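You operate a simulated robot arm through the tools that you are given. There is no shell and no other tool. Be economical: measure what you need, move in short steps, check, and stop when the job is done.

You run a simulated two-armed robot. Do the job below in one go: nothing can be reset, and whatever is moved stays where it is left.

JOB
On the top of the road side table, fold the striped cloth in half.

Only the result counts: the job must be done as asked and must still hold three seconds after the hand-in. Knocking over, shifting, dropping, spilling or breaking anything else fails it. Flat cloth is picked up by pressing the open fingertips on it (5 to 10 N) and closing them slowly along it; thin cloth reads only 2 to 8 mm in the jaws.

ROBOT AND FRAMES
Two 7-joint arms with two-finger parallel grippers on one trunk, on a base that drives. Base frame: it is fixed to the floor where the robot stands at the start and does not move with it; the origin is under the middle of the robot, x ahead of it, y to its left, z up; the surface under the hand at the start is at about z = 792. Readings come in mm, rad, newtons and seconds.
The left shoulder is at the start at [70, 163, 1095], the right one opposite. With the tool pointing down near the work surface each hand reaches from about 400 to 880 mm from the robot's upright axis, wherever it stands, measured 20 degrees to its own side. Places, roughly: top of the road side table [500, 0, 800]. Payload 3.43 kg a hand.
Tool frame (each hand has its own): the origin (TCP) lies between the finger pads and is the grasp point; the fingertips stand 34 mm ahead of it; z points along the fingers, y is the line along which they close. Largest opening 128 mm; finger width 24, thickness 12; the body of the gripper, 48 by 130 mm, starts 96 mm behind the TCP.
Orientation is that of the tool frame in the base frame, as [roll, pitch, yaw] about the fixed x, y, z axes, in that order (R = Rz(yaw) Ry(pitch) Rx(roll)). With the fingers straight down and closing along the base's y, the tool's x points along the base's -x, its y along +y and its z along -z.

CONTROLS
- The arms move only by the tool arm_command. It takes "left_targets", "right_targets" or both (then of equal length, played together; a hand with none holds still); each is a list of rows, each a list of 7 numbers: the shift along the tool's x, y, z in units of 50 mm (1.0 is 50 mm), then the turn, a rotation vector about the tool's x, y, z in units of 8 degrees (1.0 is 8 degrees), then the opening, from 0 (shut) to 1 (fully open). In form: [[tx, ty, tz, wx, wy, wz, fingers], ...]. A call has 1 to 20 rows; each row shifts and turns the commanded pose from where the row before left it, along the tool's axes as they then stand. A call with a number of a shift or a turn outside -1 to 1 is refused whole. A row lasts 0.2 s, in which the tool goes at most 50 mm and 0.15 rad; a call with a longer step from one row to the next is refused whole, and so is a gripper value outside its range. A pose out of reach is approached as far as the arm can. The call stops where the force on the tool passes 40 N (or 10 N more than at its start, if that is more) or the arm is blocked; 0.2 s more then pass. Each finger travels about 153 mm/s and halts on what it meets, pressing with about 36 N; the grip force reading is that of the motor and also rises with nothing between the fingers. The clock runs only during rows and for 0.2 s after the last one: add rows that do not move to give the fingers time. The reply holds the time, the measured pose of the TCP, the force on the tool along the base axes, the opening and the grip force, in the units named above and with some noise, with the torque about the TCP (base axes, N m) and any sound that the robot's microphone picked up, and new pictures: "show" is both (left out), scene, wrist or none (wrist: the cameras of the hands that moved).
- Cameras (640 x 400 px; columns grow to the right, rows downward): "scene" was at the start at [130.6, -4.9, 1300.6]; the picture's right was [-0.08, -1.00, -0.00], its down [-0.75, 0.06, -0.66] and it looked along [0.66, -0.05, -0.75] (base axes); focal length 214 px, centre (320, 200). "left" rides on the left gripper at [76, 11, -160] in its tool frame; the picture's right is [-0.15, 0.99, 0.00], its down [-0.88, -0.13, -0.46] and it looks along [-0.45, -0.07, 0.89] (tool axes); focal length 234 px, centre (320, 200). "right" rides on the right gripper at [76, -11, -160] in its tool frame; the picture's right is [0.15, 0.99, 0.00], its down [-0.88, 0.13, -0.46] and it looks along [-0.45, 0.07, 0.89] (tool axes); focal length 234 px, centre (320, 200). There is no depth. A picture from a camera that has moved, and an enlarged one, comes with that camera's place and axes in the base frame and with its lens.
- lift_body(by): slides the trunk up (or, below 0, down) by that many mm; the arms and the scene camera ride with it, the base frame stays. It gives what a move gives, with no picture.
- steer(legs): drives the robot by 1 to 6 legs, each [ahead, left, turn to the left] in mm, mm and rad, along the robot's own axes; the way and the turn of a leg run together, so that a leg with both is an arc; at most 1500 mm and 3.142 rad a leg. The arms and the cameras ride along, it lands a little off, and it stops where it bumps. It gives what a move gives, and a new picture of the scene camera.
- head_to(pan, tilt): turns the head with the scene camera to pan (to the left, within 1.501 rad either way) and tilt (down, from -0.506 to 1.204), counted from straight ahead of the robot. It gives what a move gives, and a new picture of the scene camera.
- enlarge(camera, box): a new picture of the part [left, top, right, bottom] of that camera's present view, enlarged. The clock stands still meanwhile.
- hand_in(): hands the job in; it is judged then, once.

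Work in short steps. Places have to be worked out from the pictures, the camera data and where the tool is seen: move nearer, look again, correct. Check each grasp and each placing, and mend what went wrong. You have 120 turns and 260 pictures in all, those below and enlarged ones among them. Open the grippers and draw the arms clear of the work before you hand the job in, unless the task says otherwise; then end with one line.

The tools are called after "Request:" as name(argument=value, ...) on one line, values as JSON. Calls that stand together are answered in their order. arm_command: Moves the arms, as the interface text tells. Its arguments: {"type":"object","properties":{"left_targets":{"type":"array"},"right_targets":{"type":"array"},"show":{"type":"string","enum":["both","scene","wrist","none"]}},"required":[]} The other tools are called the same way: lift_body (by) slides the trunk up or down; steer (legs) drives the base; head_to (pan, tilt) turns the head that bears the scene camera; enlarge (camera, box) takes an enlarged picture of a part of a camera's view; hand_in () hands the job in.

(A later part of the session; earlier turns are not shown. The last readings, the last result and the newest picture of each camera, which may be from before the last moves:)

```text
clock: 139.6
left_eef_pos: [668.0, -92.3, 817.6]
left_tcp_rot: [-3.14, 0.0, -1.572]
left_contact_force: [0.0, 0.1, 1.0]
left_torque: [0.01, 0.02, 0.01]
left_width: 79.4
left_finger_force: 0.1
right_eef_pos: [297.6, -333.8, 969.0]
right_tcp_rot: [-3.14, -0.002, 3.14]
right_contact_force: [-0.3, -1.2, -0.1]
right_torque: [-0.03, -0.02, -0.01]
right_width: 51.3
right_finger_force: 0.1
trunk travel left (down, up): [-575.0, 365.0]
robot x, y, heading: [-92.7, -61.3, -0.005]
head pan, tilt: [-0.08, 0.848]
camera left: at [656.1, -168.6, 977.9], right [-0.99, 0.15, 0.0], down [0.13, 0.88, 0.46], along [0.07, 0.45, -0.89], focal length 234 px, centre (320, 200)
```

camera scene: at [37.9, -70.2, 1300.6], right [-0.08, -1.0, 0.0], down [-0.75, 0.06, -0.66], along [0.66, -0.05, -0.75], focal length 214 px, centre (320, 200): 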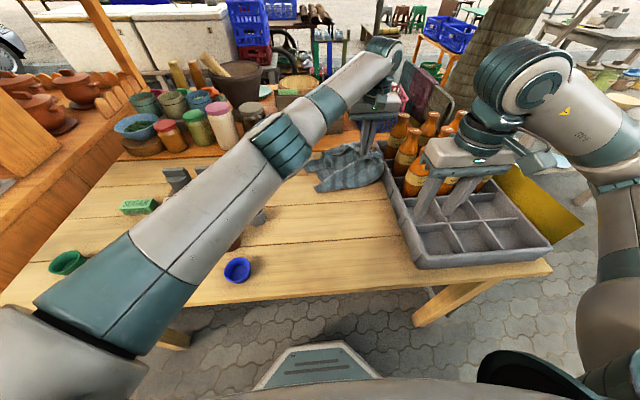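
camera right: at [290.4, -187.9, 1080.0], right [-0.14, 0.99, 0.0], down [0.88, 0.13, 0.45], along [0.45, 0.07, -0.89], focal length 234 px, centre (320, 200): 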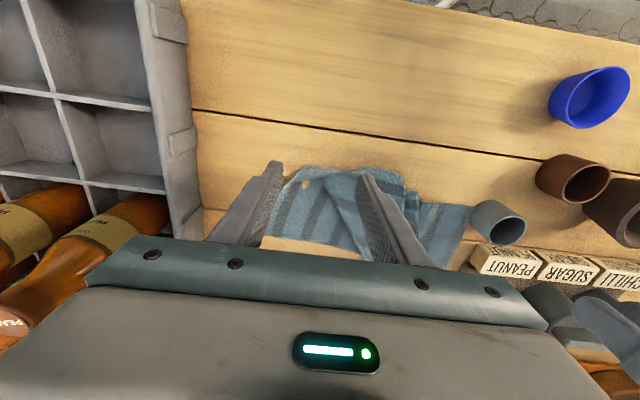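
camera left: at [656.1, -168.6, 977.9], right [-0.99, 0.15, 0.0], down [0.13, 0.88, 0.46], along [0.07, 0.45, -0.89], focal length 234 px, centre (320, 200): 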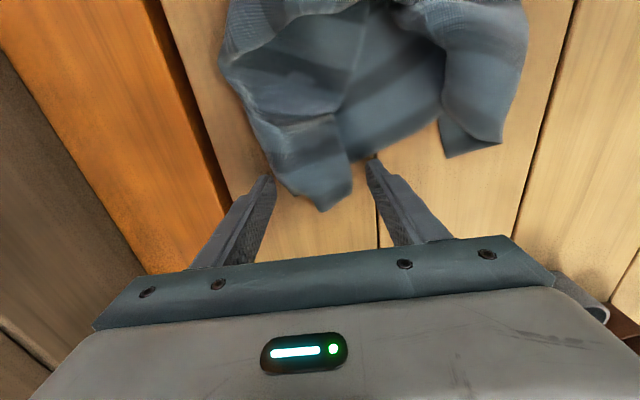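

The jaws straddle the stub cleanly. I go down 2 mm more and close.

Request:
arm_command(left_targets=[[0, 0, 0.04, 0, 0, 0, 0.6], [0, 0, 0, 0, 0, 0, 0.54], [0, 0, 0, 0, 0, 0, 0.48], [0, 0, 0, 0, 0, 0, 0.42], [0, 0, 0, 0, 0, 0, 0.36], [0, 0, 0, 0, 0, 0, 0.3], [0, 0, 0, 0, 0, 0, 0.24], [0, 0, 0, 0, 0, 0, 0.18], [0, 0, 0, 0, 0, 0, 0.12], [0, 0, 0, 0, 0, 0, 0.06], [0, 0, 0, 0, 0, 0, 0], [0, 0, 0, 0, 0, 0, 0]], show="wrist")

```text
clock: 142.2
left_eef_pos: [667.7, -92.5, 816.4]
left_tcp_rot: [-3.141, 0.0, -1.573]
left_contact_force: [0.3, 0.5, 0.0]
left_torque: [-0.01, -0.01, 0.0]
left_width: 16.9
left_finger_force: 35.8
right_eef_pos: [297.1, -333.6, 967.9]
right_tcp_rot: [3.14, -0.002, 3.139]
right_contact_force: [-0.2, 0.1, 0.4]
right_torque: [-0.02, 0.02, 0.01]
right_width: 51.3
right_finger_force: 0.1
trunk travel left (down, up): [-575.0, 365.0]
robot x, y, heading: [-94.9, -62.5, -0.003]
head pan, tilt: [-0.08, 0.848]
camera left: at [656.6, -168.6, 976.6], right [-0.99, 0.15, 0.0], down [0.13, 0.88, 0.46], along [0.07, 0.45, -0.89], focal length 234 px, centre (320, 200)
```

left: 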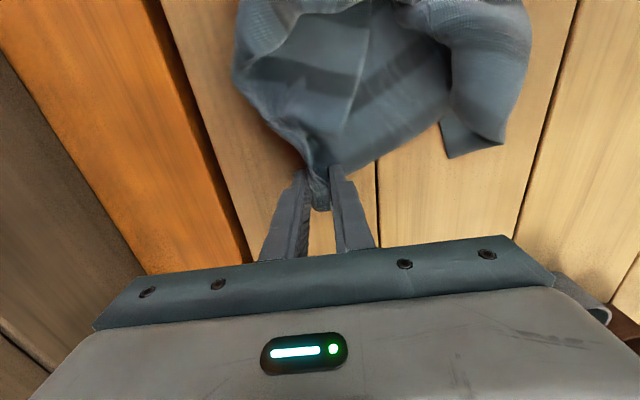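

A 17 mm bundle: both left corners (near and far) gripped together, which is ideal. If I grip both right corners likewise, the cloth will hang already folded. First I draw the cloth 50 mm to +y, away from the tray wall, and look.

Request:
arm_command(left_targets=[[-0.2, 0, -0.2, 0, 0, 0, 0], [-0.4, 0, 0, 0, 0, 0, 0], [-0.4, 0, 0, 0, 0, 0, 0], [0, 0, 0, 0, 0, 0, 0]], show="none")

Request:
enlarge(camera="scene", box=[300, 120, 420, 210])

Request:
enlarge(camera="left", box=[160, 0, 560, 220])

```text
clock: 143.2
left_eef_pos: [667.1, -41.8, 826.2]
left_tcp_rot: [-3.14, 0.0, -1.572]
left_contact_force: [0.5, 0.4, 0.1]
left_torque: [0.02, -0.01, -0.02]
left_width: 17.0
left_finger_force: 36.1
right_eef_pos: [298.1, -333.5, 968.0]
right_tcp_rot: [3.141, -0.003, 3.137]
right_contact_force: [0.7, -0.4, 0.4]
right_torque: [0.01, -0.02, -0.02]
right_width: 51.4
right_finger_force: 0.2
trunk travel left (down, up): [-575.0, 365.0]
robot x, y, heading: [-94.8, -60.9, -0.006]
head pan, tilt: [-0.08, 0.848]
```

```text
4.44 times, centred on (360, 165) of scene
camera zoom: at [37.4, -70.2, 1300.6], right [-0.08, -1.0, 0.0], down [-0.75, 0.06, -0.66], along [0.66, -0.06, -0.75], focal length 953 px, centre (142, 356)
```

zoom: 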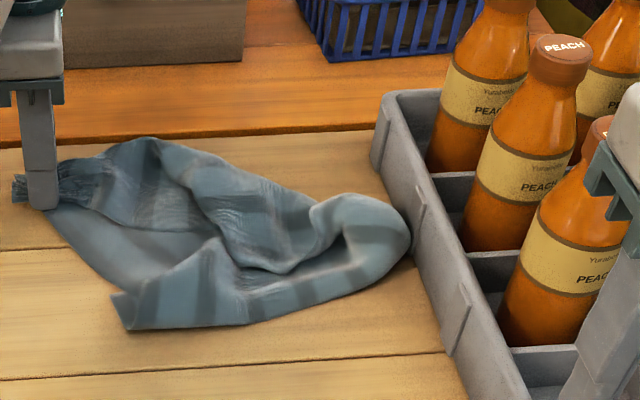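

```text
1.60 times, centred on (360, 110) of left
camera zoom: at [656.1, -118.5, 986.7], right [-0.99, 0.15, 0.0], down [0.13, 0.88, 0.46], along [0.07, 0.45, -0.89], focal length 375 px, centre (256, 344)
```

zoom: 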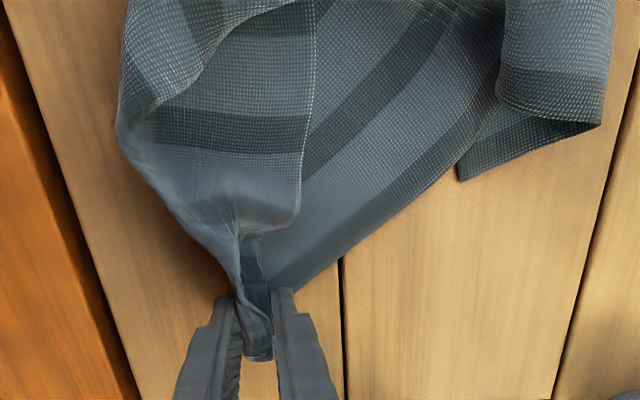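

The cloth follows with slack and its right loop is still beside the tray wall. I pull another 70 mm to +y.

Request:
arm_command(left_targets=[[-0.35, 0, 0, 0, 0, 0, 0], [-0.35, 0, 0, 0, 0, 0, 0], [-0.35, 0, 0, 0, 0, 0, 0], [-0.35, 0, 0, 0, 0, 0, 0], [0, 0, 0, 0, 0, 0, 0]], show="none")

Request:
enlarge(camera="scene", box=[300, 120, 420, 210])

```text
clock: 144.4
left_eef_pos: [666.6, 27.0, 825.7]
left_tcp_rot: [3.141, -0.001, -1.573]
left_contact_force: [-0.2, 0.9, 0.4]
left_torque: [0.02, 0.01, -0.04]
left_width: 17.0
left_finger_force: 35.7
right_eef_pos: [296.4, -334.7, 967.8]
right_tcp_rot: [3.141, -0.004, 3.137]
right_contact_force: [-0.3, 0.4, 0.3]
right_torque: [0.02, -0.02, -0.01]
right_width: 51.4
right_finger_force: 0.1
trunk travel left (down, up): [-575.0, 365.0]
robot x, y, heading: [-91.3, -65.0, -0.002]
head pan, tilt: [-0.08, 0.848]
```

```text
4.44 times, centred on (360, 165) of scene
camera zoom: at [37.4, -70.4, 1300.6], right [-0.08, -1.0, 0.0], down [-0.75, 0.06, -0.66], along [0.66, -0.05, -0.75], focal length 953 px, centre (142, 356)
```

zoom: 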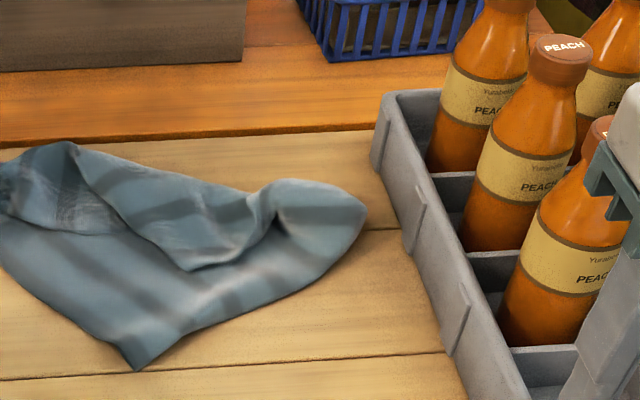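

The cloth slides freely and is flattening. I bring the right hand round (first +y, then forward, staying high) above the right tip and turn its jaws along x.

Request:
arm_command(right_targets=[[0, 0.8, -0.3, 0, 0, 0, 0.5], [0, 0.8, 0, 0, 0, 0, 0.5], [-0.75, 0.1, 0, 0, 0, 0, 0.5], [-0.75, 0, 0, 0, 0, 0, 0.5], [-0.75, 0, 0, 0, 0, 0, 0.5], [-0.75, 0, 0, 0, 0, 0, 0.5], [-0.75, 0, 0, 0, 0, 0, 0.5], [-0.75, 0, 0, 0, 0, 0, 0.5], [-0.75, 0, 0, 0, 0, 0, 0.5], [-0.75, 0, 0, 0, 0, 0, 0.5]], show="none")

Request:
arm_command(right_targets=[[0, 0, 0, 0, 0, 0.9375, 0.5], [0, 0, 0, 0, 0, 0.9375, 0.5], [0, 0, 0, 0, 0, 0.9375, 0.5], [0, 0, 0, 0, 0, 0.9375, 0.5], [0, 0, 0, 0, 0, 0.9375, 0.5], [0, 0, 0, 0, 0, 0.9375, 0.5], [0, 0, 0, 0, 0, 0.9375, 0.5], [0, 0, 0, 0, 0, 0.9375, 0.5], [0, 0, 0, 0, 0, 0.9375, 0.5], [0, 0, 0, 0, 0, 0.9375, 0.5], [0, 0, 0, 0, 0, 0.9375, 0.5], [0, 0, 0, 0, 0, 0.9375, 0.5]], show="both")

```text
clock: 146.6
left_eef_pos: [667.3, 26.6, 825.4]
left_tcp_rot: [3.139, 0.001, -1.572]
left_contact_force: [-0.3, 0.5, -1.3]
left_torque: [-0.01, 0.03, 0.01]
left_width: 17.1
left_finger_force: 35.9
right_eef_pos: [598.8, -250.1, 981.6]
right_tcp_rot: [-3.14, -0.004, 3.137]
right_contact_force: [-0.4, 0.5, -0.5]
right_torque: [-0.03, 0.01, -0.01]
right_width: 64.1
right_finger_force: 0.0
trunk travel left (down, up): [-575.0, 365.0]
robot x, y, heading: [-99.2, -64.9, -0.007]
head pan, tilt: [-0.08, 0.848]
```

```text
clock: 149.2
left_eef_pos: [667.5, 26.9, 825.8]
left_tcp_rot: [3.14, 0.0, -1.573]
left_contact_force: [-0.8, -0.3, 0.2]
left_torque: [0.0, -0.03, 0.02]
left_width: 16.9
left_finger_force: 36.5
right_eef_pos: [598.4, -249.9, 983.8]
right_tcp_rot: [-3.138, -0.001, 1.566]
right_contact_force: [0.2, -0.8, -0.3]
right_torque: [-0.02, -0.02, 0.01]
right_width: 64.0
right_finger_force: 0.1
trunk travel left (down, up): [-575.0, 365.0]
robot x, y, heading: [-91.7, -61.9, -0.005]
head pan, tilt: [-0.08, 0.848]
camera scene: at [37.5, -69.8, 1300.6], right [-0.08, -1.0, 0.0], down [-0.75, 0.06, -0.66], along [0.66, -0.06, -0.75], focal length 214 px, centre (320, 200)
camera right: at [587.4, -174.6, 1141.5], right [0.99, 0.14, 0.0], down [0.13, -0.88, 0.46], along [0.06, -0.45, -0.89], focal length 234 px, centre (320, 200)
```

scene: 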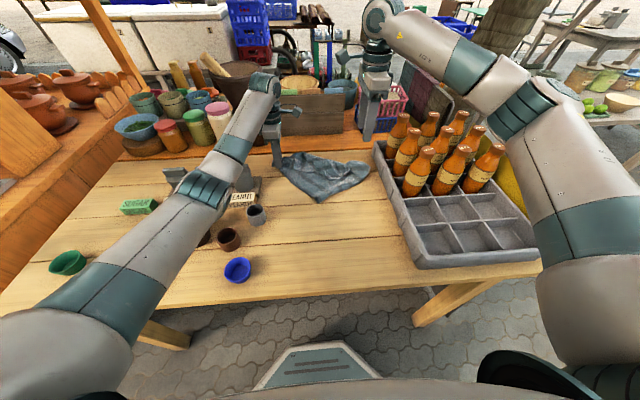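
right: 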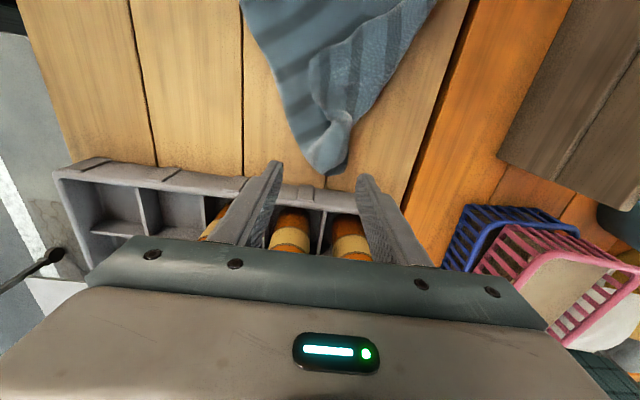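

Request:
enlarge(camera="right", box=[200, 0, 480, 190])

Request:
enlarge(camera="scene", box=[260, 130, 380, 220])

```text
2.11 times, centred on (340, 95) of right
camera zoom: at [587.4, -174.6, 1141.5], right [0.99, 0.14, 0.0], down [0.13, -0.88, 0.46], along [0.06, -0.45, -0.89], focal length 493 px, centre (278, 421)
```

zoom: 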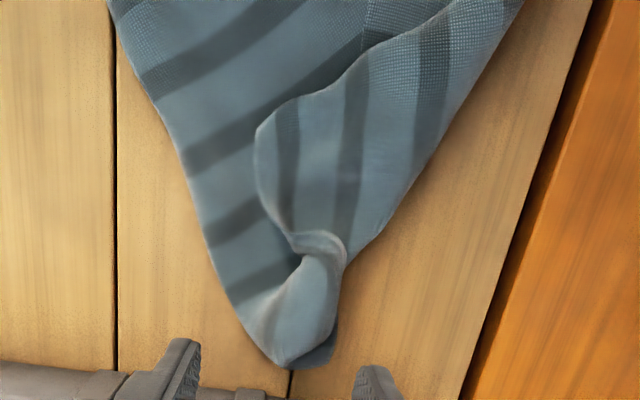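

```text
4.44 times, centred on (320, 175) of scene
camera zoom: at [37.5, -69.8, 1300.6], right [-0.08, -1.0, 0.0], down [-0.75, 0.06, -0.66], along [0.66, -0.06, -0.75], focal length 953 px, centre (320, 311)
```

zoom: 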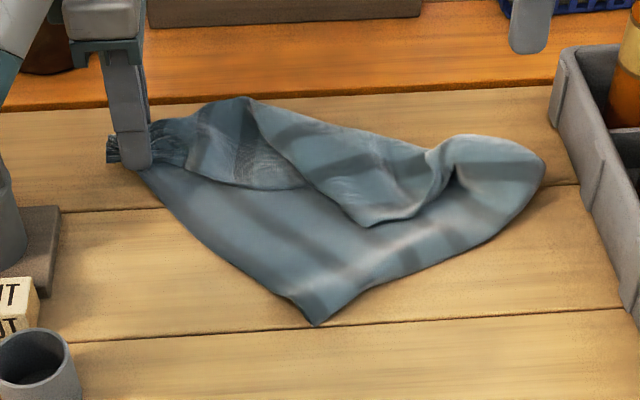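

The right tip is actually the crease's end, and the right corners are tucked inside. Since the left hand firmly holds both left corners together, I'll lift it high so the doubled cloth hangs and untangles by gravity. I raise the trunk, then the hand.

Request:
arm_command(left_targets=[[0.2, 0.3, -0.6, 0, 0, 0, 0], [0.2, 0.3, -0.6, 0, 0, 0, 0], [0.2, 0.3, -0.6, 0, 0, 0, 0]], right_targets=[[0.1, -0.8, 0, 0, 0, 0, 0.5], [0.1, -0.8, 0, 0, 0, 0, 0.5], [0.1, -0.8, 0, 0, 0, 0, 0.5]], show="none")

Request:
lift_body(by=300)

Request:
head_to(pan=-0.05, tilt=0.85)

```text
clock: 150.0
left_eef_pos: [621.3, -3.0, 918.2]
left_tcp_rot: [3.142, -0.001, -1.572]
left_contact_force: [0.3, 0.0, 0.1]
left_torque: [-0.01, -0.03, 0.0]
left_width: 17.1
left_finger_force: 35.5
right_eef_pos: [477.5, -235.0, 985.0]
right_tcp_rot: [-3.139, 0.0, 1.567]
right_contact_force: [0.3, -0.4, -0.6]
right_torque: [-0.01, -0.02, -0.01]
right_width: 64.1
right_finger_force: 0.0
trunk travel left (down, up): [-575.0, 365.0]
robot x, y, heading: [-93.1, -62.1, -0.002]
head pan, tilt: [-0.08, 0.848]
```

```text
clock: 153.0
left_eef_pos: [623.4, -3.1, 1217.3]
left_tcp_rot: [3.141, -0.001, -1.574]
left_contact_force: [0.1, -0.4, -1.2]
left_torque: [0.03, 0.03, -0.01]
left_width: 16.9
left_finger_force: 36.0
right_eef_pos: [480.6, -233.9, 1281.1]
right_tcp_rot: [-3.138, 0.001, 1.566]
right_contact_force: [-0.2, 0.1, -0.2]
right_torque: [0.0, 0.05, 0.0]
right_width: 64.4
right_finger_force: 0.1
trunk travel left (down, up): [-875.0, 65.0]
robot x, y, heading: [-95.0, -68.1, -0.002]
head pan, tilt: [-0.08, 0.848]
```

```text
clock: 153.7
left_eef_pos: [622.8, -3.2, 1217.3]
left_tcp_rot: [-3.141, -0.001, -1.573]
left_contact_force: [-0.5, -0.1, -0.3]
left_torque: [0.01, -0.02, -0.01]
left_width: 16.9
left_finger_force: 36.5
right_eef_pos: [479.2, -234.6, 1284.0]
right_tcp_rot: [-3.138, 0.0, 1.568]
right_contact_force: [0.5, -0.3, 0.4]
right_torque: [0.01, -0.01, 0.04]
right_width: 64.1
right_finger_force: 0.1
trunk travel left (down, up): [-875.0, 65.0]
robot x, y, heading: [-95.7, -63.9, -0.006]
head pan, tilt: [-0.051, 0.85]
camera scene: at [37.8, -67.4, 1600.5], right [-0.05, -1.0, 0.0], down [-0.75, 0.04, -0.66], along [0.66, -0.04, -0.75], focal length 214 px, centre (320, 200)
```

scene: 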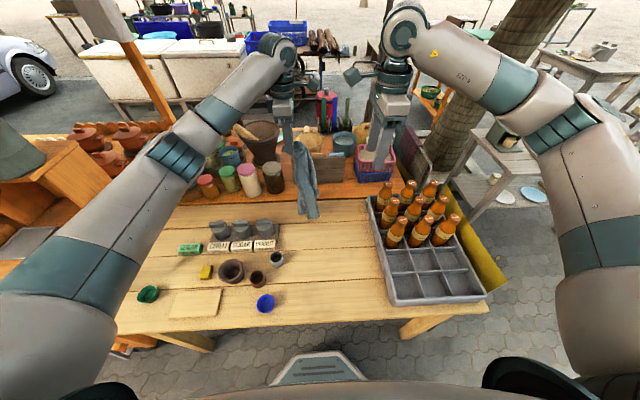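

Request:
enlarge(camera="scene", box=[250, 110, 390, 230])

Request:
enlarge(camera="right", box=[0, 0, 640, 400])

```text
3.33 times, centred on (320, 170) of scene
camera zoom: at [37.8, -67.4, 1600.5], right [-0.05, -1.0, 0.0], down [-0.75, 0.04, -0.66], along [0.66, -0.04, -0.75], focal length 715 px, centre (320, 300)
```

zoom: 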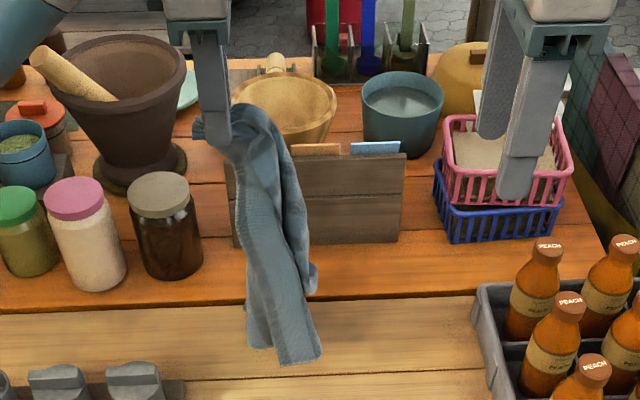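

```text
1.00 times, centred on (320, 200) of right (not enlarged: the box is as wide or as high as the picture)
camera zoom: at [468.7, -159.1, 1442.3], right [0.99, 0.14, 0.0], down [0.13, -0.88, 0.46], along [0.06, -0.45, -0.89], focal length 234 px, centre (320, 200)
```

zoom: 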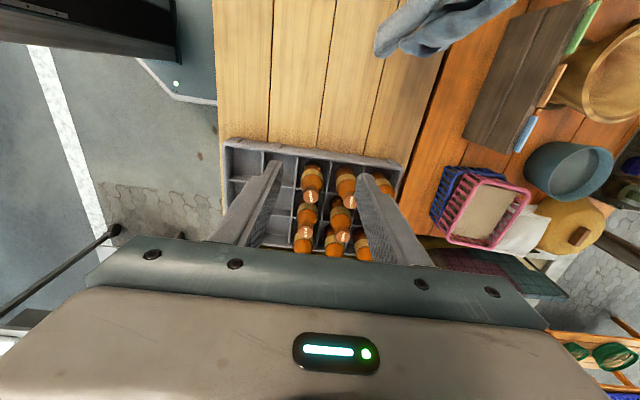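

Request:
enlarge(camera="scene", box=[285, 135, 335, 225])

Request:
enlarge(camera="left", box=[200, 60, 440, 210])

```text
4.44 times, centred on (310, 180) of scene
camera zoom: at [37.8, -67.4, 1600.5], right [-0.05, -1.0, 0.0], down [-0.75, 0.04, -0.66], along [0.66, -0.04, -0.75], focal length 953 px, centre (364, 289)
```

zoom: 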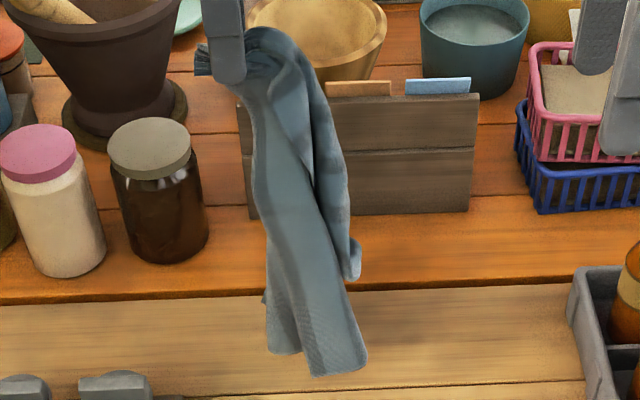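

```text
2.67 times, centred on (320, 135) of left
camera zoom: at [612.0, -78.5, 1377.2], right [-0.99, 0.15, 0.0], down [0.13, 0.88, 0.46], along [0.07, 0.45, -0.89], focal length 624 px, centre (320, 373)
```

zoom: 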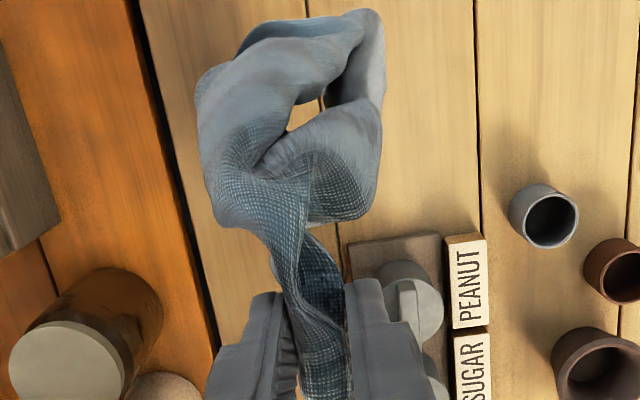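

Hanging from the doubled left corners, the cloth has untangled. I'll lay it back down progressively while moving the hand to +y, so it trails out along −y. First I move the right hand back and shift the left to y ≈ −150.

Request:
arm_command(left_targets=[[0.6, 0.2, 0, 0, 0, 0, 0], [0.6, 0.2, 0, 0, 0, 0, 0], [0.6, 0.2, 0, 0, 0, 0, 0], [0.6, 0.2, 0, 0, 0, 0, 0], [0.4, 0.1, 0, 0, 0, 0, 0], [0, 0, 0, 0, 0, 0, 0]], right_targets=[[0, -0.8, 0, 0, 0, 0, 0.5], [0, -0.8, 0, 0, 0, 0, 0.5], [0, -0.8, 0, 0, 0, 0, 0.5], [0, -0.8, 0, 0, 0, 0, 0.5], [0, 0, 0, 0, 0, 0, 0.5], [0, 0, 0, 0, 0, 0, 0.5]], show="none")

Request:
lift_body(by=-110)

Request:
enlarge(camera="scene", box=[260, 120, 420, 230])

```text
clock: 155.1
left_eef_pos: [578.8, -143.1, 1216.4]
left_tcp_rot: [3.139, 0.0, -1.571]
left_contact_force: [0.2, -0.4, -0.6]
left_torque: [-0.05, 0.06, -0.04]
left_width: 16.8
left_finger_force: 36.1
right_eef_pos: [319.2, -233.5, 1282.6]
right_tcp_rot: [-3.137, -0.001, 1.568]
right_contact_force: [0.1, 0.7, 0.1]
right_torque: [0.0, 0.03, -0.03]
right_width: 63.7
right_finger_force: 0.1
trunk travel left (down, up): [-875.0, 65.0]
robot x, y, heading: [-94.5, -66.4, -0.003]
head pan, tilt: [-0.051, 0.85]
```

```text
clock: 156.5
left_eef_pos: [578.4, -142.2, 1106.6]
left_tcp_rot: [3.141, 0.001, -1.574]
left_contact_force: [0.3, -0.1, 0.0]
left_torque: [0.03, 0.02, -0.04]
left_width: 16.8
left_finger_force: 36.0
right_eef_pos: [318.5, -233.6, 1172.3]
right_tcp_rot: [-3.138, 0.001, 1.567]
right_contact_force: [0.9, 0.1, 0.6]
right_torque: [0.01, -0.03, -0.03]
right_width: 64.2
right_finger_force: 0.1
trunk travel left (down, up): [-765.0, 175.0]
robot x, y, heading: [-94.3, -69.9, -0.006]
head pan, tilt: [-0.051, 0.85]
```

```text
3.64 times, centred on (340, 175) of scene
camera zoom: at [37.2, -67.5, 1490.6], right [-0.05, -1.0, 0.0], down [-0.75, 0.04, -0.66], along [0.66, -0.04, -0.75], focal length 780 px, centre (247, 291)
```

zoom: 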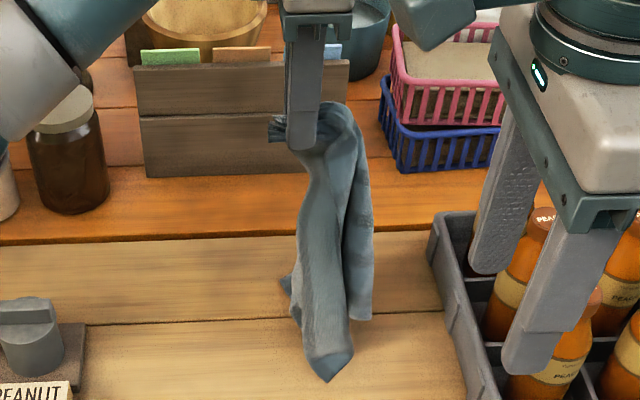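

The lowest point is just touching at about (524, −186). I lay it down in stages, alternating hand moves toward +y and +x with lowering.

Request:
arm_command(left_targets=[[-0.4, -0.2, 0.5, 0, 0, 0, 0], [-0.4, -0.2, 0.5, 0, 0, 0, 0], [-0.4, -0.2, 0.5, 0, 0, 0, 0], [-0.4, -0.2, 0.5, 0, 0, 0, 0], [-0.4, -0.2, 0.5, 0, 0, 0, 0], [-0.5, -0.2, 0.4, 0, 0, 0, 0], [-0.5, -0.2, 0.3, 0, 0, 0, 0], [0, 0, 0, 0, 0, 0, 0]], show="none")

Request:
enlarge(camera="scene", box=[260, 140, 420, 250])

```text
clock: 158.3
left_eef_pos: [646.9, 7.4, 948.1]
left_tcp_rot: [3.141, 0.001, -1.573]
left_contact_force: [-0.4, -0.9, 0.3]
left_torque: [-0.01, -0.02, 0.01]
left_width: 16.9
left_finger_force: 36.6
right_eef_pos: [318.7, -234.5, 1172.2]
right_tcp_rot: [-3.138, -0.001, 1.567]
right_contact_force: [-0.3, 0.2, 0.3]
right_torque: [0.01, -0.01, -0.03]
right_width: 64.2
right_finger_force: 0.2
trunk travel left (down, up): [-765.0, 175.0]
robot x, y, heading: [-95.3, -64.1, -0.008]
head pan, tilt: [-0.051, 0.85]
```

```text
3.64 times, centred on (340, 195) of scene
camera zoom: at [37.3, -67.9, 1490.5], right [-0.05, -1.0, 0.0], down [-0.75, 0.04, -0.66], along [0.66, -0.04, -0.75], focal length 780 px, centre (247, 218)
```

zoom: 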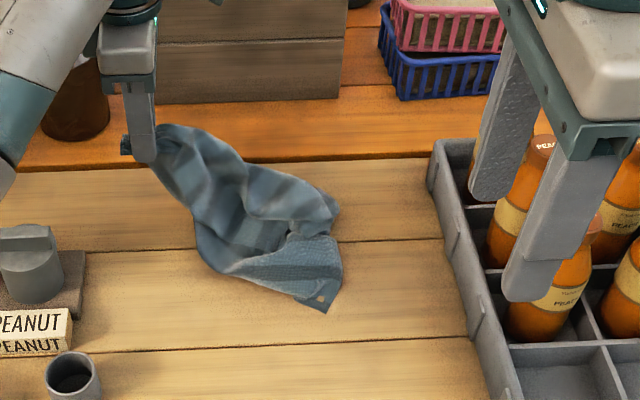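

It is laying out well along the diagonal. I lower the rest of the way with a slight pull.

Request:
arm_command(left_targets=[[-0.2, -0.05, 0.5, 0, 0, 0, 0], [-0.2, -0.05, 0.6, 0, 0, 0, 0], [-0.2, -0.05, 0.6, 0, 0, 0, 0], [-0.2, -0.05, 0.6, 0, 0, 0, 0], [-0.2, 0, 0.1, 0, 0, 0, 0], [0, 0, 0, 0, 0, 0, 0]], show="none")

Request:
enlarge(camera="scene", box=[270, 150, 390, 240])

Request:
enlarge(camera="left", box=[160, 0, 560, 220])

```text
clock: 159.7
left_eef_pos: [657.2, 56.2, 826.1]
left_tcp_rot: [-3.14, 0.0, -1.573]
left_contact_force: [-0.8, -0.8, 0.5]
left_torque: [-0.01, 0.01, -0.02]
left_width: 16.7
left_finger_force: 36.2
right_eef_pos: [318.2, -234.6, 1172.9]
right_tcp_rot: [-3.139, 0.001, 1.568]
right_contact_force: [0.1, -0.6, 0.3]
right_torque: [-0.02, -0.01, 0.02]
right_width: 63.7
right_finger_force: 0.1
trunk travel left (down, up): [-765.0, 175.0]
robot x, y, heading: [-95.0, -64.3, -0.002]
head pan, tilt: [-0.051, 0.85]
```

```text
4.44 times, centred on (330, 195) of scene
camera zoom: at [37.6, -67.6, 1490.5], right [-0.05, -1.0, 0.0], down [-0.75, 0.04, -0.66], along [0.66, -0.04, -0.75], focal length 953 px, centre (276, 222)
```

zoom: 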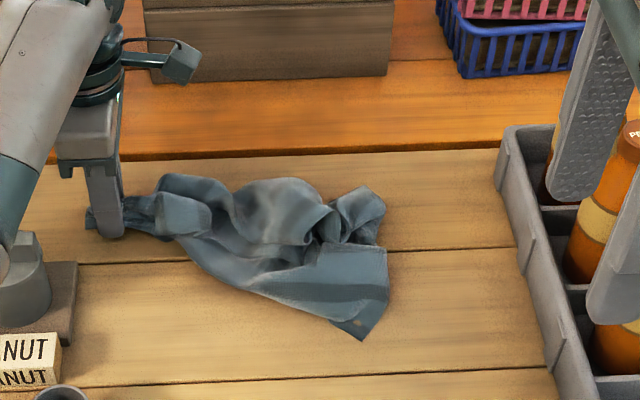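

```text
1.60 times, centred on (360, 110) of left
camera zoom: at [645.4, -19.6, 986.6], right [-0.99, 0.15, 0.0], down [0.13, 0.88, 0.46], along [0.07, 0.45, -0.89], focal length 375 px, centre (256, 344)
```

zoom: 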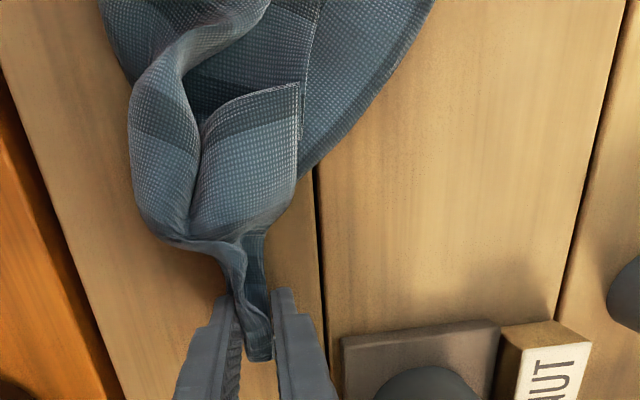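

The tip at (515, −172) and the knob at (662, −212) are both about 268 mm from the held bundle, so they are most likely the two right corners. I bring the right hand over the tip, with its jaws turned back to close along y.

Request:
arm_command(right_targets=[[0, 0, 0.3, 0, 0, -0.9375, 0.6], [0, 0, 0.3, 0, 0, -0.9375, 0.6], [0, 0, 0.3, 0, 0, -0.9375, 0.6], [0, 0, 0.3, 0, 0, -0.9375, 0.6], [0, 0, 0.3, 0, 0, -0.9375, 0.6], [0, 0, 0.3, 0, 0, -0.9375, 0.6], [0, 0, 0.3, 0, 0, -0.9375, 0.6], [0, 0, 0.3, 0, 0, -0.9375, 0.6], [0, 0, 0.3, 0, 0, -0.9375, 0.6], [0, 0, 0.3, 0, 0, -0.9375, 0.6], [0, 0, 0, 0, 0, -0.9375, 0.6], [0, 0, 0, 0, 0, -0.9375, 0.6], [-0.72, 0.22, 0.3, 0, 0, 0, 0.6], [-0.72, 0.22, 0.4, 0, 0, 0, 0.6], [-0.72, 0.22, 0.4, 0, 0, 0, 0.6], [-0.72, 0.22, 0.4, 0, 0, 0, 0.6], [-0.72, 0.22, 0.4, 0, 0, 0, 0.6], [-0.72, 0.22, 0.4, 0, 0, 0, 0.6], [0, 0, 0, 0, 0, 0, 0.6]], show="wrist")

Request:
enlarge(camera="right", box=[160, 40, 520, 260])

```text
clock: 163.7
left_eef_pos: [656.7, 56.2, 828.2]
left_tcp_rot: [3.141, 0.001, -1.572]
left_contact_force: [-0.1, -0.5, -0.5]
left_torque: [-0.05, -0.02, 0.0]
left_width: 16.8
left_finger_force: 36.3
right_eef_pos: [534.4, -171.0, 907.2]
right_tcp_rot: [-3.141, -0.002, 3.14]
right_contact_force: [-0.7, -0.6, -0.4]
right_torque: [0.01, 0.03, 0.0]
right_width: 76.9
right_finger_force: 0.0
trunk travel left (down, up): [-765.0, 175.0]
robot x, y, heading: [-93.6, -65.2, -0.003]
head pan, tilt: [-0.051, 0.85]
camera right: at [459.6, -181.0, 1066.5], right [-0.14, 0.99, 0.0], down [0.88, 0.13, 0.45], along [0.45, 0.07, -0.89], focal length 234 px, centre (320, 200)
```

right: 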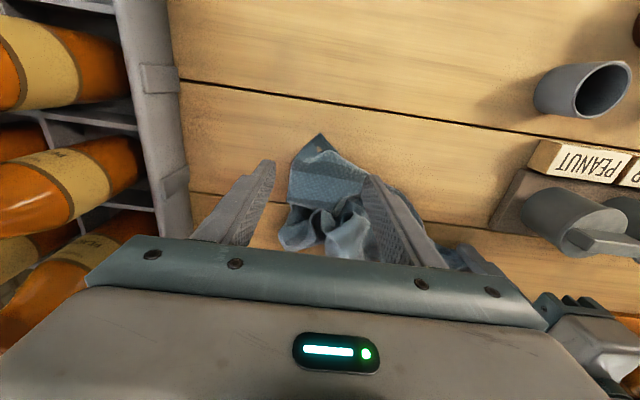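

```text
1.78 times, centred on (340, 150) of right
camera zoom: at [459.6, -181.0, 1066.5], right [-0.14, 0.99, 0.0], down [0.88, 0.13, 0.45], along [0.45, 0.07, -0.89], focal length 416 px, centre (284, 289)
```

zoom: 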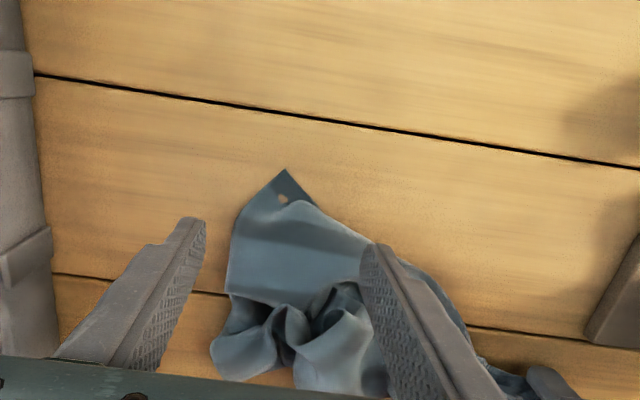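

The tip at (515, −171) is a clean free corner, and the right hand is already centred about 20 mm behind it. I lower it around the corner and close.

Request:
arm_command(right_targets=[[0.06, 0.04, 0.6, 0, 0, 0, 0.6], [0, 0, 0.7, 0, 0, 0, 0.6], [0, 0, 0.4, 0, 0, 0, 0.6], [0, 0, 0.1, 0, 0, 0, 0.6], [0, 0, 0.04, 0, 0, 0, 0.6], [0, 0, 0, 0, 0, 0, 0.54], [0, 0, 0, 0, 0, 0, 0.48], [0, 0, 0, 0, 0, 0, 0.42], [0, 0, 0, 0, 0, 0, 0.36], [0, 0, 0, 0, 0, 0, 0.3], [0, 0, 0, 0, 0, 0, 0.24], [0, 0, 0, 0, 0, 0, 0.18], [0, 0, 0, 0, 0, 0, 0.12], [0, 0, 0, 0, 0, 0, 0.06], [0, 0, 0, 0, 0, 0, 0], [0, 0, 0, 0, 0, 0, 0]], show="wrist")

```text
clock: 167.1
left_eef_pos: [656.5, 56.5, 827.9]
left_tcp_rot: [3.141, -0.001, -1.574]
left_contact_force: [0.3, -0.4, 0.3]
left_torque: [-0.03, -0.01, -0.02]
left_width: 16.7
left_finger_force: 35.8
right_eef_pos: [531.4, -165.5, 814.9]
right_tcp_rot: [3.141, -0.004, 3.138]
right_contact_force: [0.1, -0.2, 0.2]
right_torque: [-0.01, -0.05, 0.01]
right_width: 2.5
right_finger_force: 36.0
trunk travel left (down, up): [-765.0, 175.0]
robot x, y, heading: [-93.6, -60.9, -0.004]
head pan, tilt: [-0.051, 0.85]
camera right: at [456.2, -177.5, 974.9], right [-0.14, 0.99, 0.0], down [0.88, 0.13, 0.45], along [0.45, 0.07, -0.89], focal length 234 px, centre (320, 200)
```

right: 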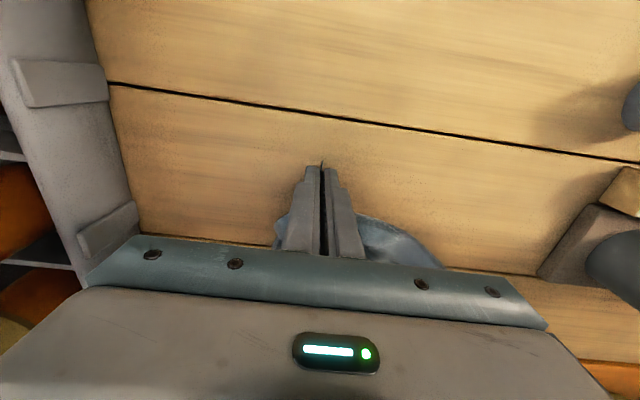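

That worked: straddling a free corner grips reliably (2.5 mm), so the right hand holds one right corner. I lift it and carry it beside the other right corner near (650, −205), then look.

Request:
arm_command(right_targets=[[0, 0, -0.6, 0, 0, 0, 0], [0, 0, -0.8, 0, 0, 0, 0], [-0.4, -0.1, -0.2, 0, 0, 0, 0], [-0.5, -0.2, 0, 0, 0, 0, 0], [-0.5, -0.2, 0, 0, 0, 0, 0], [0, 0, 0, 0, 0, 0, 0]], show="wrist")

Request:
enlarge(camera="scene", box=[280, 150, 380, 230])

Request:
enlarge(camera="left", box=[160, 0, 480, 180])

```text
clock: 168.5
left_eef_pos: [656.5, 56.1, 827.8]
left_tcp_rot: [-3.142, 0.0, -1.572]
left_contact_force: [0.4, -1.7, 0.1]
left_torque: [-0.01, -0.03, -0.03]
left_width: 16.9
left_finger_force: 35.8
right_eef_pos: [601.0, -194.2, 895.5]
right_tcp_rot: [3.141, -0.003, 3.138]
right_contact_force: [0.3, 0.8, 0.7]
right_torque: [0.0, 0.03, 0.04]
right_width: 2.8
right_finger_force: 35.9
trunk travel left (down, up): [-765.0, 175.0]
robot x, y, heading: [-91.5, -61.5, -0.001]
head pan, tilt: [-0.051, 0.85]
camera right: at [525.4, -205.6, 1055.0], right [-0.14, 0.99, 0.0], down [0.88, 0.13, 0.45], along [0.45, 0.07, -0.89], focal length 234 px, centre (320, 200)
```

right: 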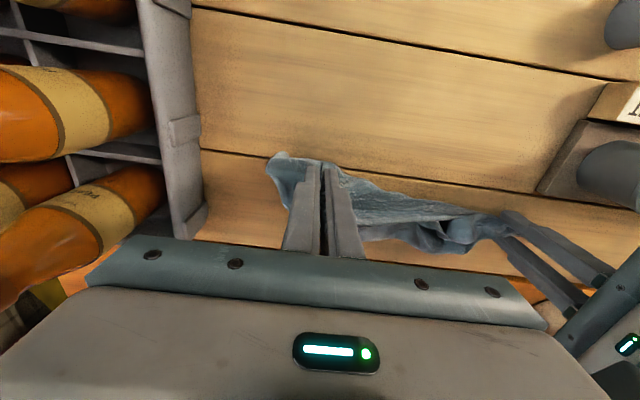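

```text
5.00 times, centred on (330, 190) of scene
camera zoom: at [37.5, -67.5, 1490.5], right [-0.05, -1.0, 0.0], down [-0.75, 0.04, -0.66], along [0.66, -0.04, -0.75], focal length 1072 px, centre (270, 250)
```

zoom: 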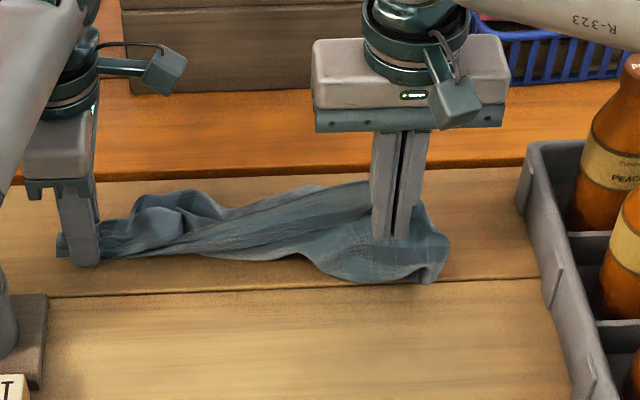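

```text
2.00 times, centred on (320, 90) of left
camera zoom: at [645.4, -19.6, 986.9], right [-0.99, 0.15, 0.0], down [0.13, 0.88, 0.46], along [0.07, 0.45, -0.89], focal length 468 px, centre (320, 420)
```

zoom: 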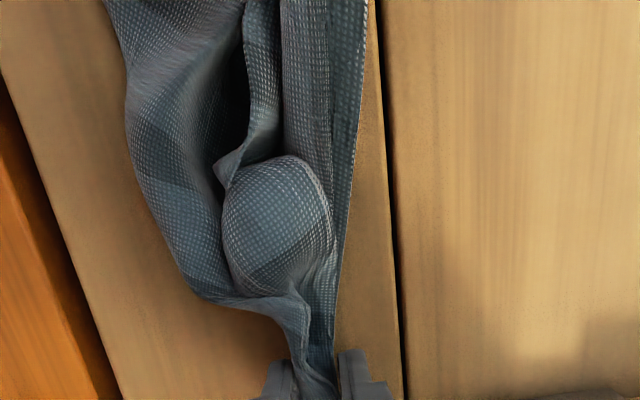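

The edge between the hands is now taut. I raise both hands to hang the cloth and see where the fourth corner is.

Request:
arm_command(left_targets=[[0, 0, -0.8, 0, 0, 0, 0], [0, 0, -0.8, 0, 0, 0, 0], [0, 0, -0.8, 0, 0, 0, 0], [0, 0, -0.8, 0, 0, 0, 0], [0, 0, -0.8, 0, 0, 0, 0], [0, 0, -0.8, 0, 0, 0, 0], [0, 0, -0.8, 0, 0, 0, 0], [0, 0, 0, 0, 0, 0, 0], [0, 0, 0, 0, 0, 0, 0]], right_targets=[[0, 0, -0.6, 0, 0, 0, 0], [0, 0, -0.6, 0, 0, 0, 0], [0, 0, -0.6, 0, 0, 0, 0], [0, 0, -0.6, 0, 0, 0, 0], [0, 0, -0.6, 0, 0, 0, 0], [0, 0, -0.6, 0, 0, 0, 0], [0, 0, -0.6, 0, 0, 0, 0], [0, 0, 0, 0, 0, 0, 0], [0, 0, 0, 0, 0, 0, 0]], show="wrist")

Request:
enlarge(camera="scene", box=[260, 100, 400, 220])

```text
clock: 170.5
left_eef_pos: [658.9, 61.0, 1106.3]
left_tcp_rot: [3.139, 0.0, -1.572]
left_contact_force: [0.3, 0.3, -0.4]
left_torque: [0.01, 0.01, -0.02]
left_width: 16.7
left_finger_force: 35.9
right_eef_pos: [603.5, -190.6, 1106.6]
right_tcp_rot: [-3.141, -0.004, 3.139]
right_contact_force: [-0.4, 0.9, -0.4]
right_torque: [-0.03, 0.0, 0.04]
right_width: 2.4
right_finger_force: 36.0
trunk travel left (down, up): [-765.0, 175.0]
robot x, y, heading: [-92.1, -65.8, 0.001]
head pan, tilt: [-0.051, 0.85]
camera right: at [527.3, -202.0, 1264.9], right [-0.14, 0.99, 0.0], down [0.88, 0.13, 0.45], along [0.45, 0.07, -0.89], focal length 234 px, centre (320, 200)
camera left: at [647.3, -14.5, 1266.8], right [-0.99, 0.15, 0.0], down [0.13, 0.88, 0.46], along [0.07, 0.45, -0.89], focal length 234 px, centre (320, 200)
```

right: 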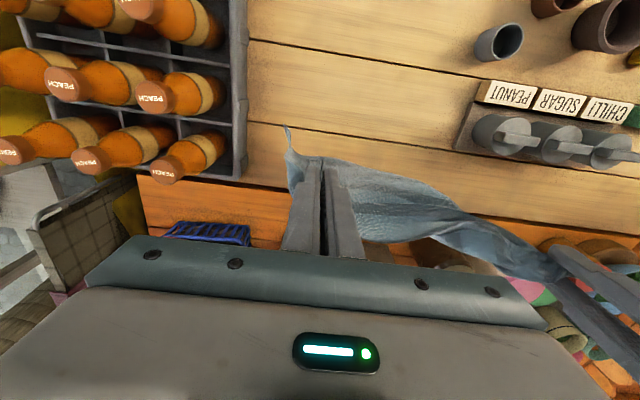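
left: 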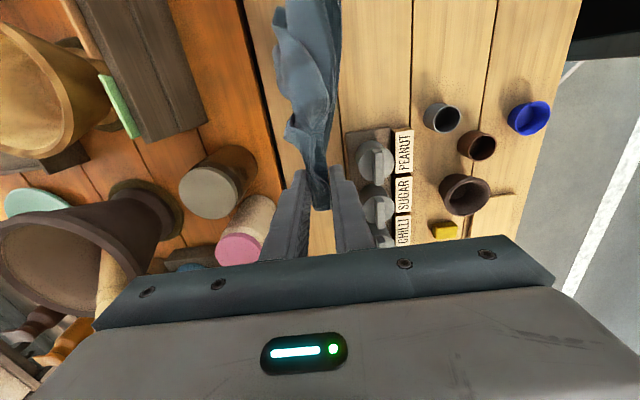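

```text
3.33 times, centred on (330, 160) of scene
camera zoom: at [37.8, -67.1, 1490.5], right [-0.05, -1.0, 0.0], down [-0.75, 0.04, -0.66], along [0.66, -0.04, -0.75], focal length 715 px, centre (287, 333)
```

zoom: 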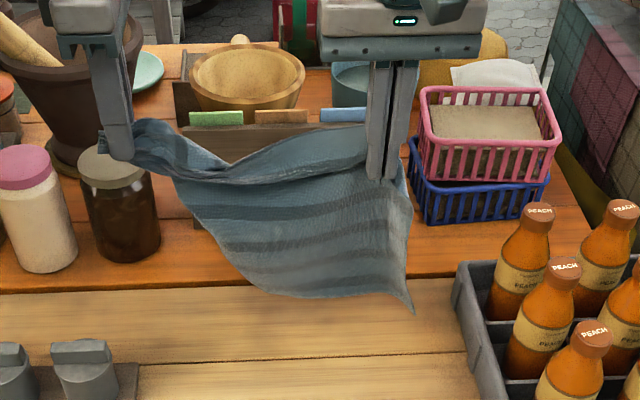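

The stripes now hang parallel to the line between my hands, so the corner in my right hand and the free corner hanging at lower right bound one short edge. I'll lay the sheet down moving forward, so that free corner ends up on the robot side, ready for a second corner grip.

Request:
arm_command(left_targets=[[0.12, 0.64, 0, 0, 0, 0, 0], [0.12, 0.64, 0, 0, 0, 0, 0], [0.12, 0.64, 0, 0, 0, 0, 0], [0.12, 0.64, 0, 0, 0, 0, 0], [0.12, 0.64, 0, 0, 0, 0, 0], [0, 0, 0.7, 0, 0, 0, 0], [0, 0, 0.7, 0, 0, 0, 0], [0, -0.4, 0.6, 0, 0, 0, 0], [0, -0.6, 0.6, 0, 0, 0, 0], [0, -0.6, 0.6, 0, 0, 0, 0], [0, -0.6, 0.6, 0, 0, 0, 0], [0, -0.6, 0.6, 0, 0, 0, 0], [0, -0.6, 0.6, 0, 0, 0, 0], [0, -0.5, 0.4, 0, 0, 0, 0], [0, 0, 0, 0, 0, 0, 0]], right_targets=[[0.64, -0.12, 0, 0, 0, 0, 0], [0.64, -0.12, 0, 0, 0, 0, 0], [0.64, -0.12, 0, 0, 0, 0, 0], [0.64, -0.12, 0, 0, 0, 0, 0], [0.64, -0.12, 0, 0, 0, 0, 0], [0, 0, 0.7, 0, 0, 0, 0], [0, 0, 0.7, 0, 0, 0, 0], [-0.4, 0, 0.6, 0, 0, 0, 0], [-0.6, 0, 0.6, 0, 0, 0, 0], [-0.6, 0, 0.6, 0, 0, 0, 0], [-0.6, 0, 0.6, 0, 0, 0, 0], [-0.6, 0, 0.6, 0, 0, 0, 0], [-0.6, 0, 0.6, 0, 0, 0, 0], [-0.5, 0, 0.4, 0, 0, 0, 0], [0, 0, 0, 0, 0, 0, 0]], show="wrist")

Request:
enlarge(camera="scene", box=[260, 150, 400, 260])

```text
clock: 173.7
left_eef_pos: [691.5, 25.6, 836.7]
left_tcp_rot: [-3.138, 0.0, -1.574]
left_contact_force: [-0.7, -0.2, 1.3]
left_torque: [-0.01, -0.02, 0.0]
left_width: 16.6
left_finger_force: 35.8
right_eef_pos: [635.7, -220.1, 836.6]
right_tcp_rot: [-3.14, -0.002, 3.14]
right_contact_force: [-0.7, 0.2, 0.0]
right_torque: [-0.04, 0.0, 0.0]
right_width: 2.7
right_finger_force: 35.5
trunk travel left (down, up): [-765.0, 175.0]
robot x, y, heading: [-94.3, -61.1, -0.007]
head pan, tilt: [-0.051, 0.85]
camera right: at [560.0, -232.0, 996.0], right [-0.14, 0.99, 0.0], down [0.88, 0.13, 0.45], along [0.45, 0.07, -0.89], focal length 234 px, centre (320, 200)
camera left: at [679.1, -49.5, 998.2], right [-0.99, 0.15, 0.0], down [0.13, 0.88, 0.46], along [0.07, 0.45, -0.89], focal length 234 px, centre (320, 200)
```

right: 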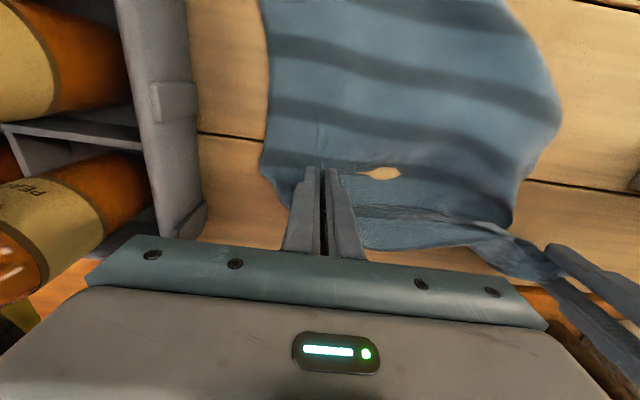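
left: 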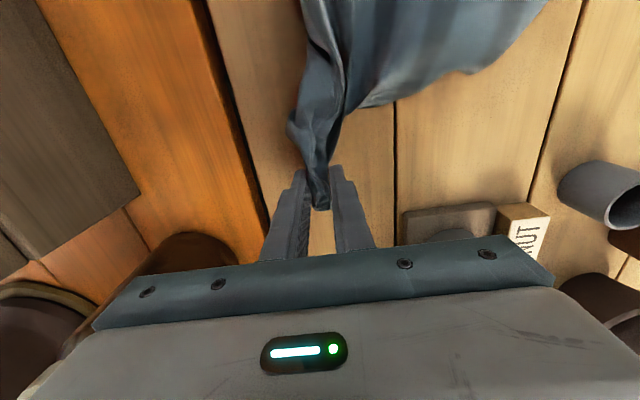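

```text
3.64 times, centred on (330, 205) of scene
camera zoom: at [36.6, -66.9, 1490.6], right [-0.05, -1.0, 0.0], down [-0.75, 0.04, -0.66], along [0.66, -0.04, -0.75], focal length 780 px, centre (284, 182)
```

zoom: 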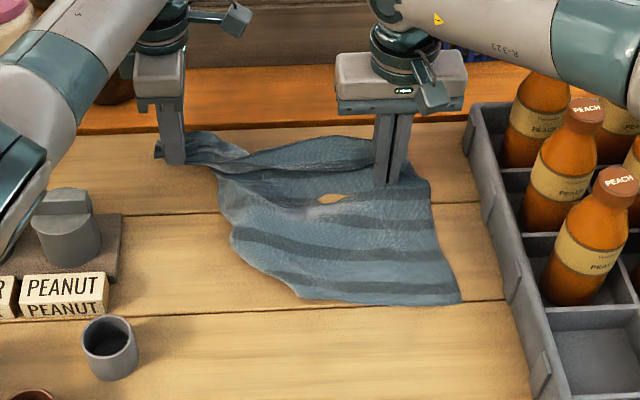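

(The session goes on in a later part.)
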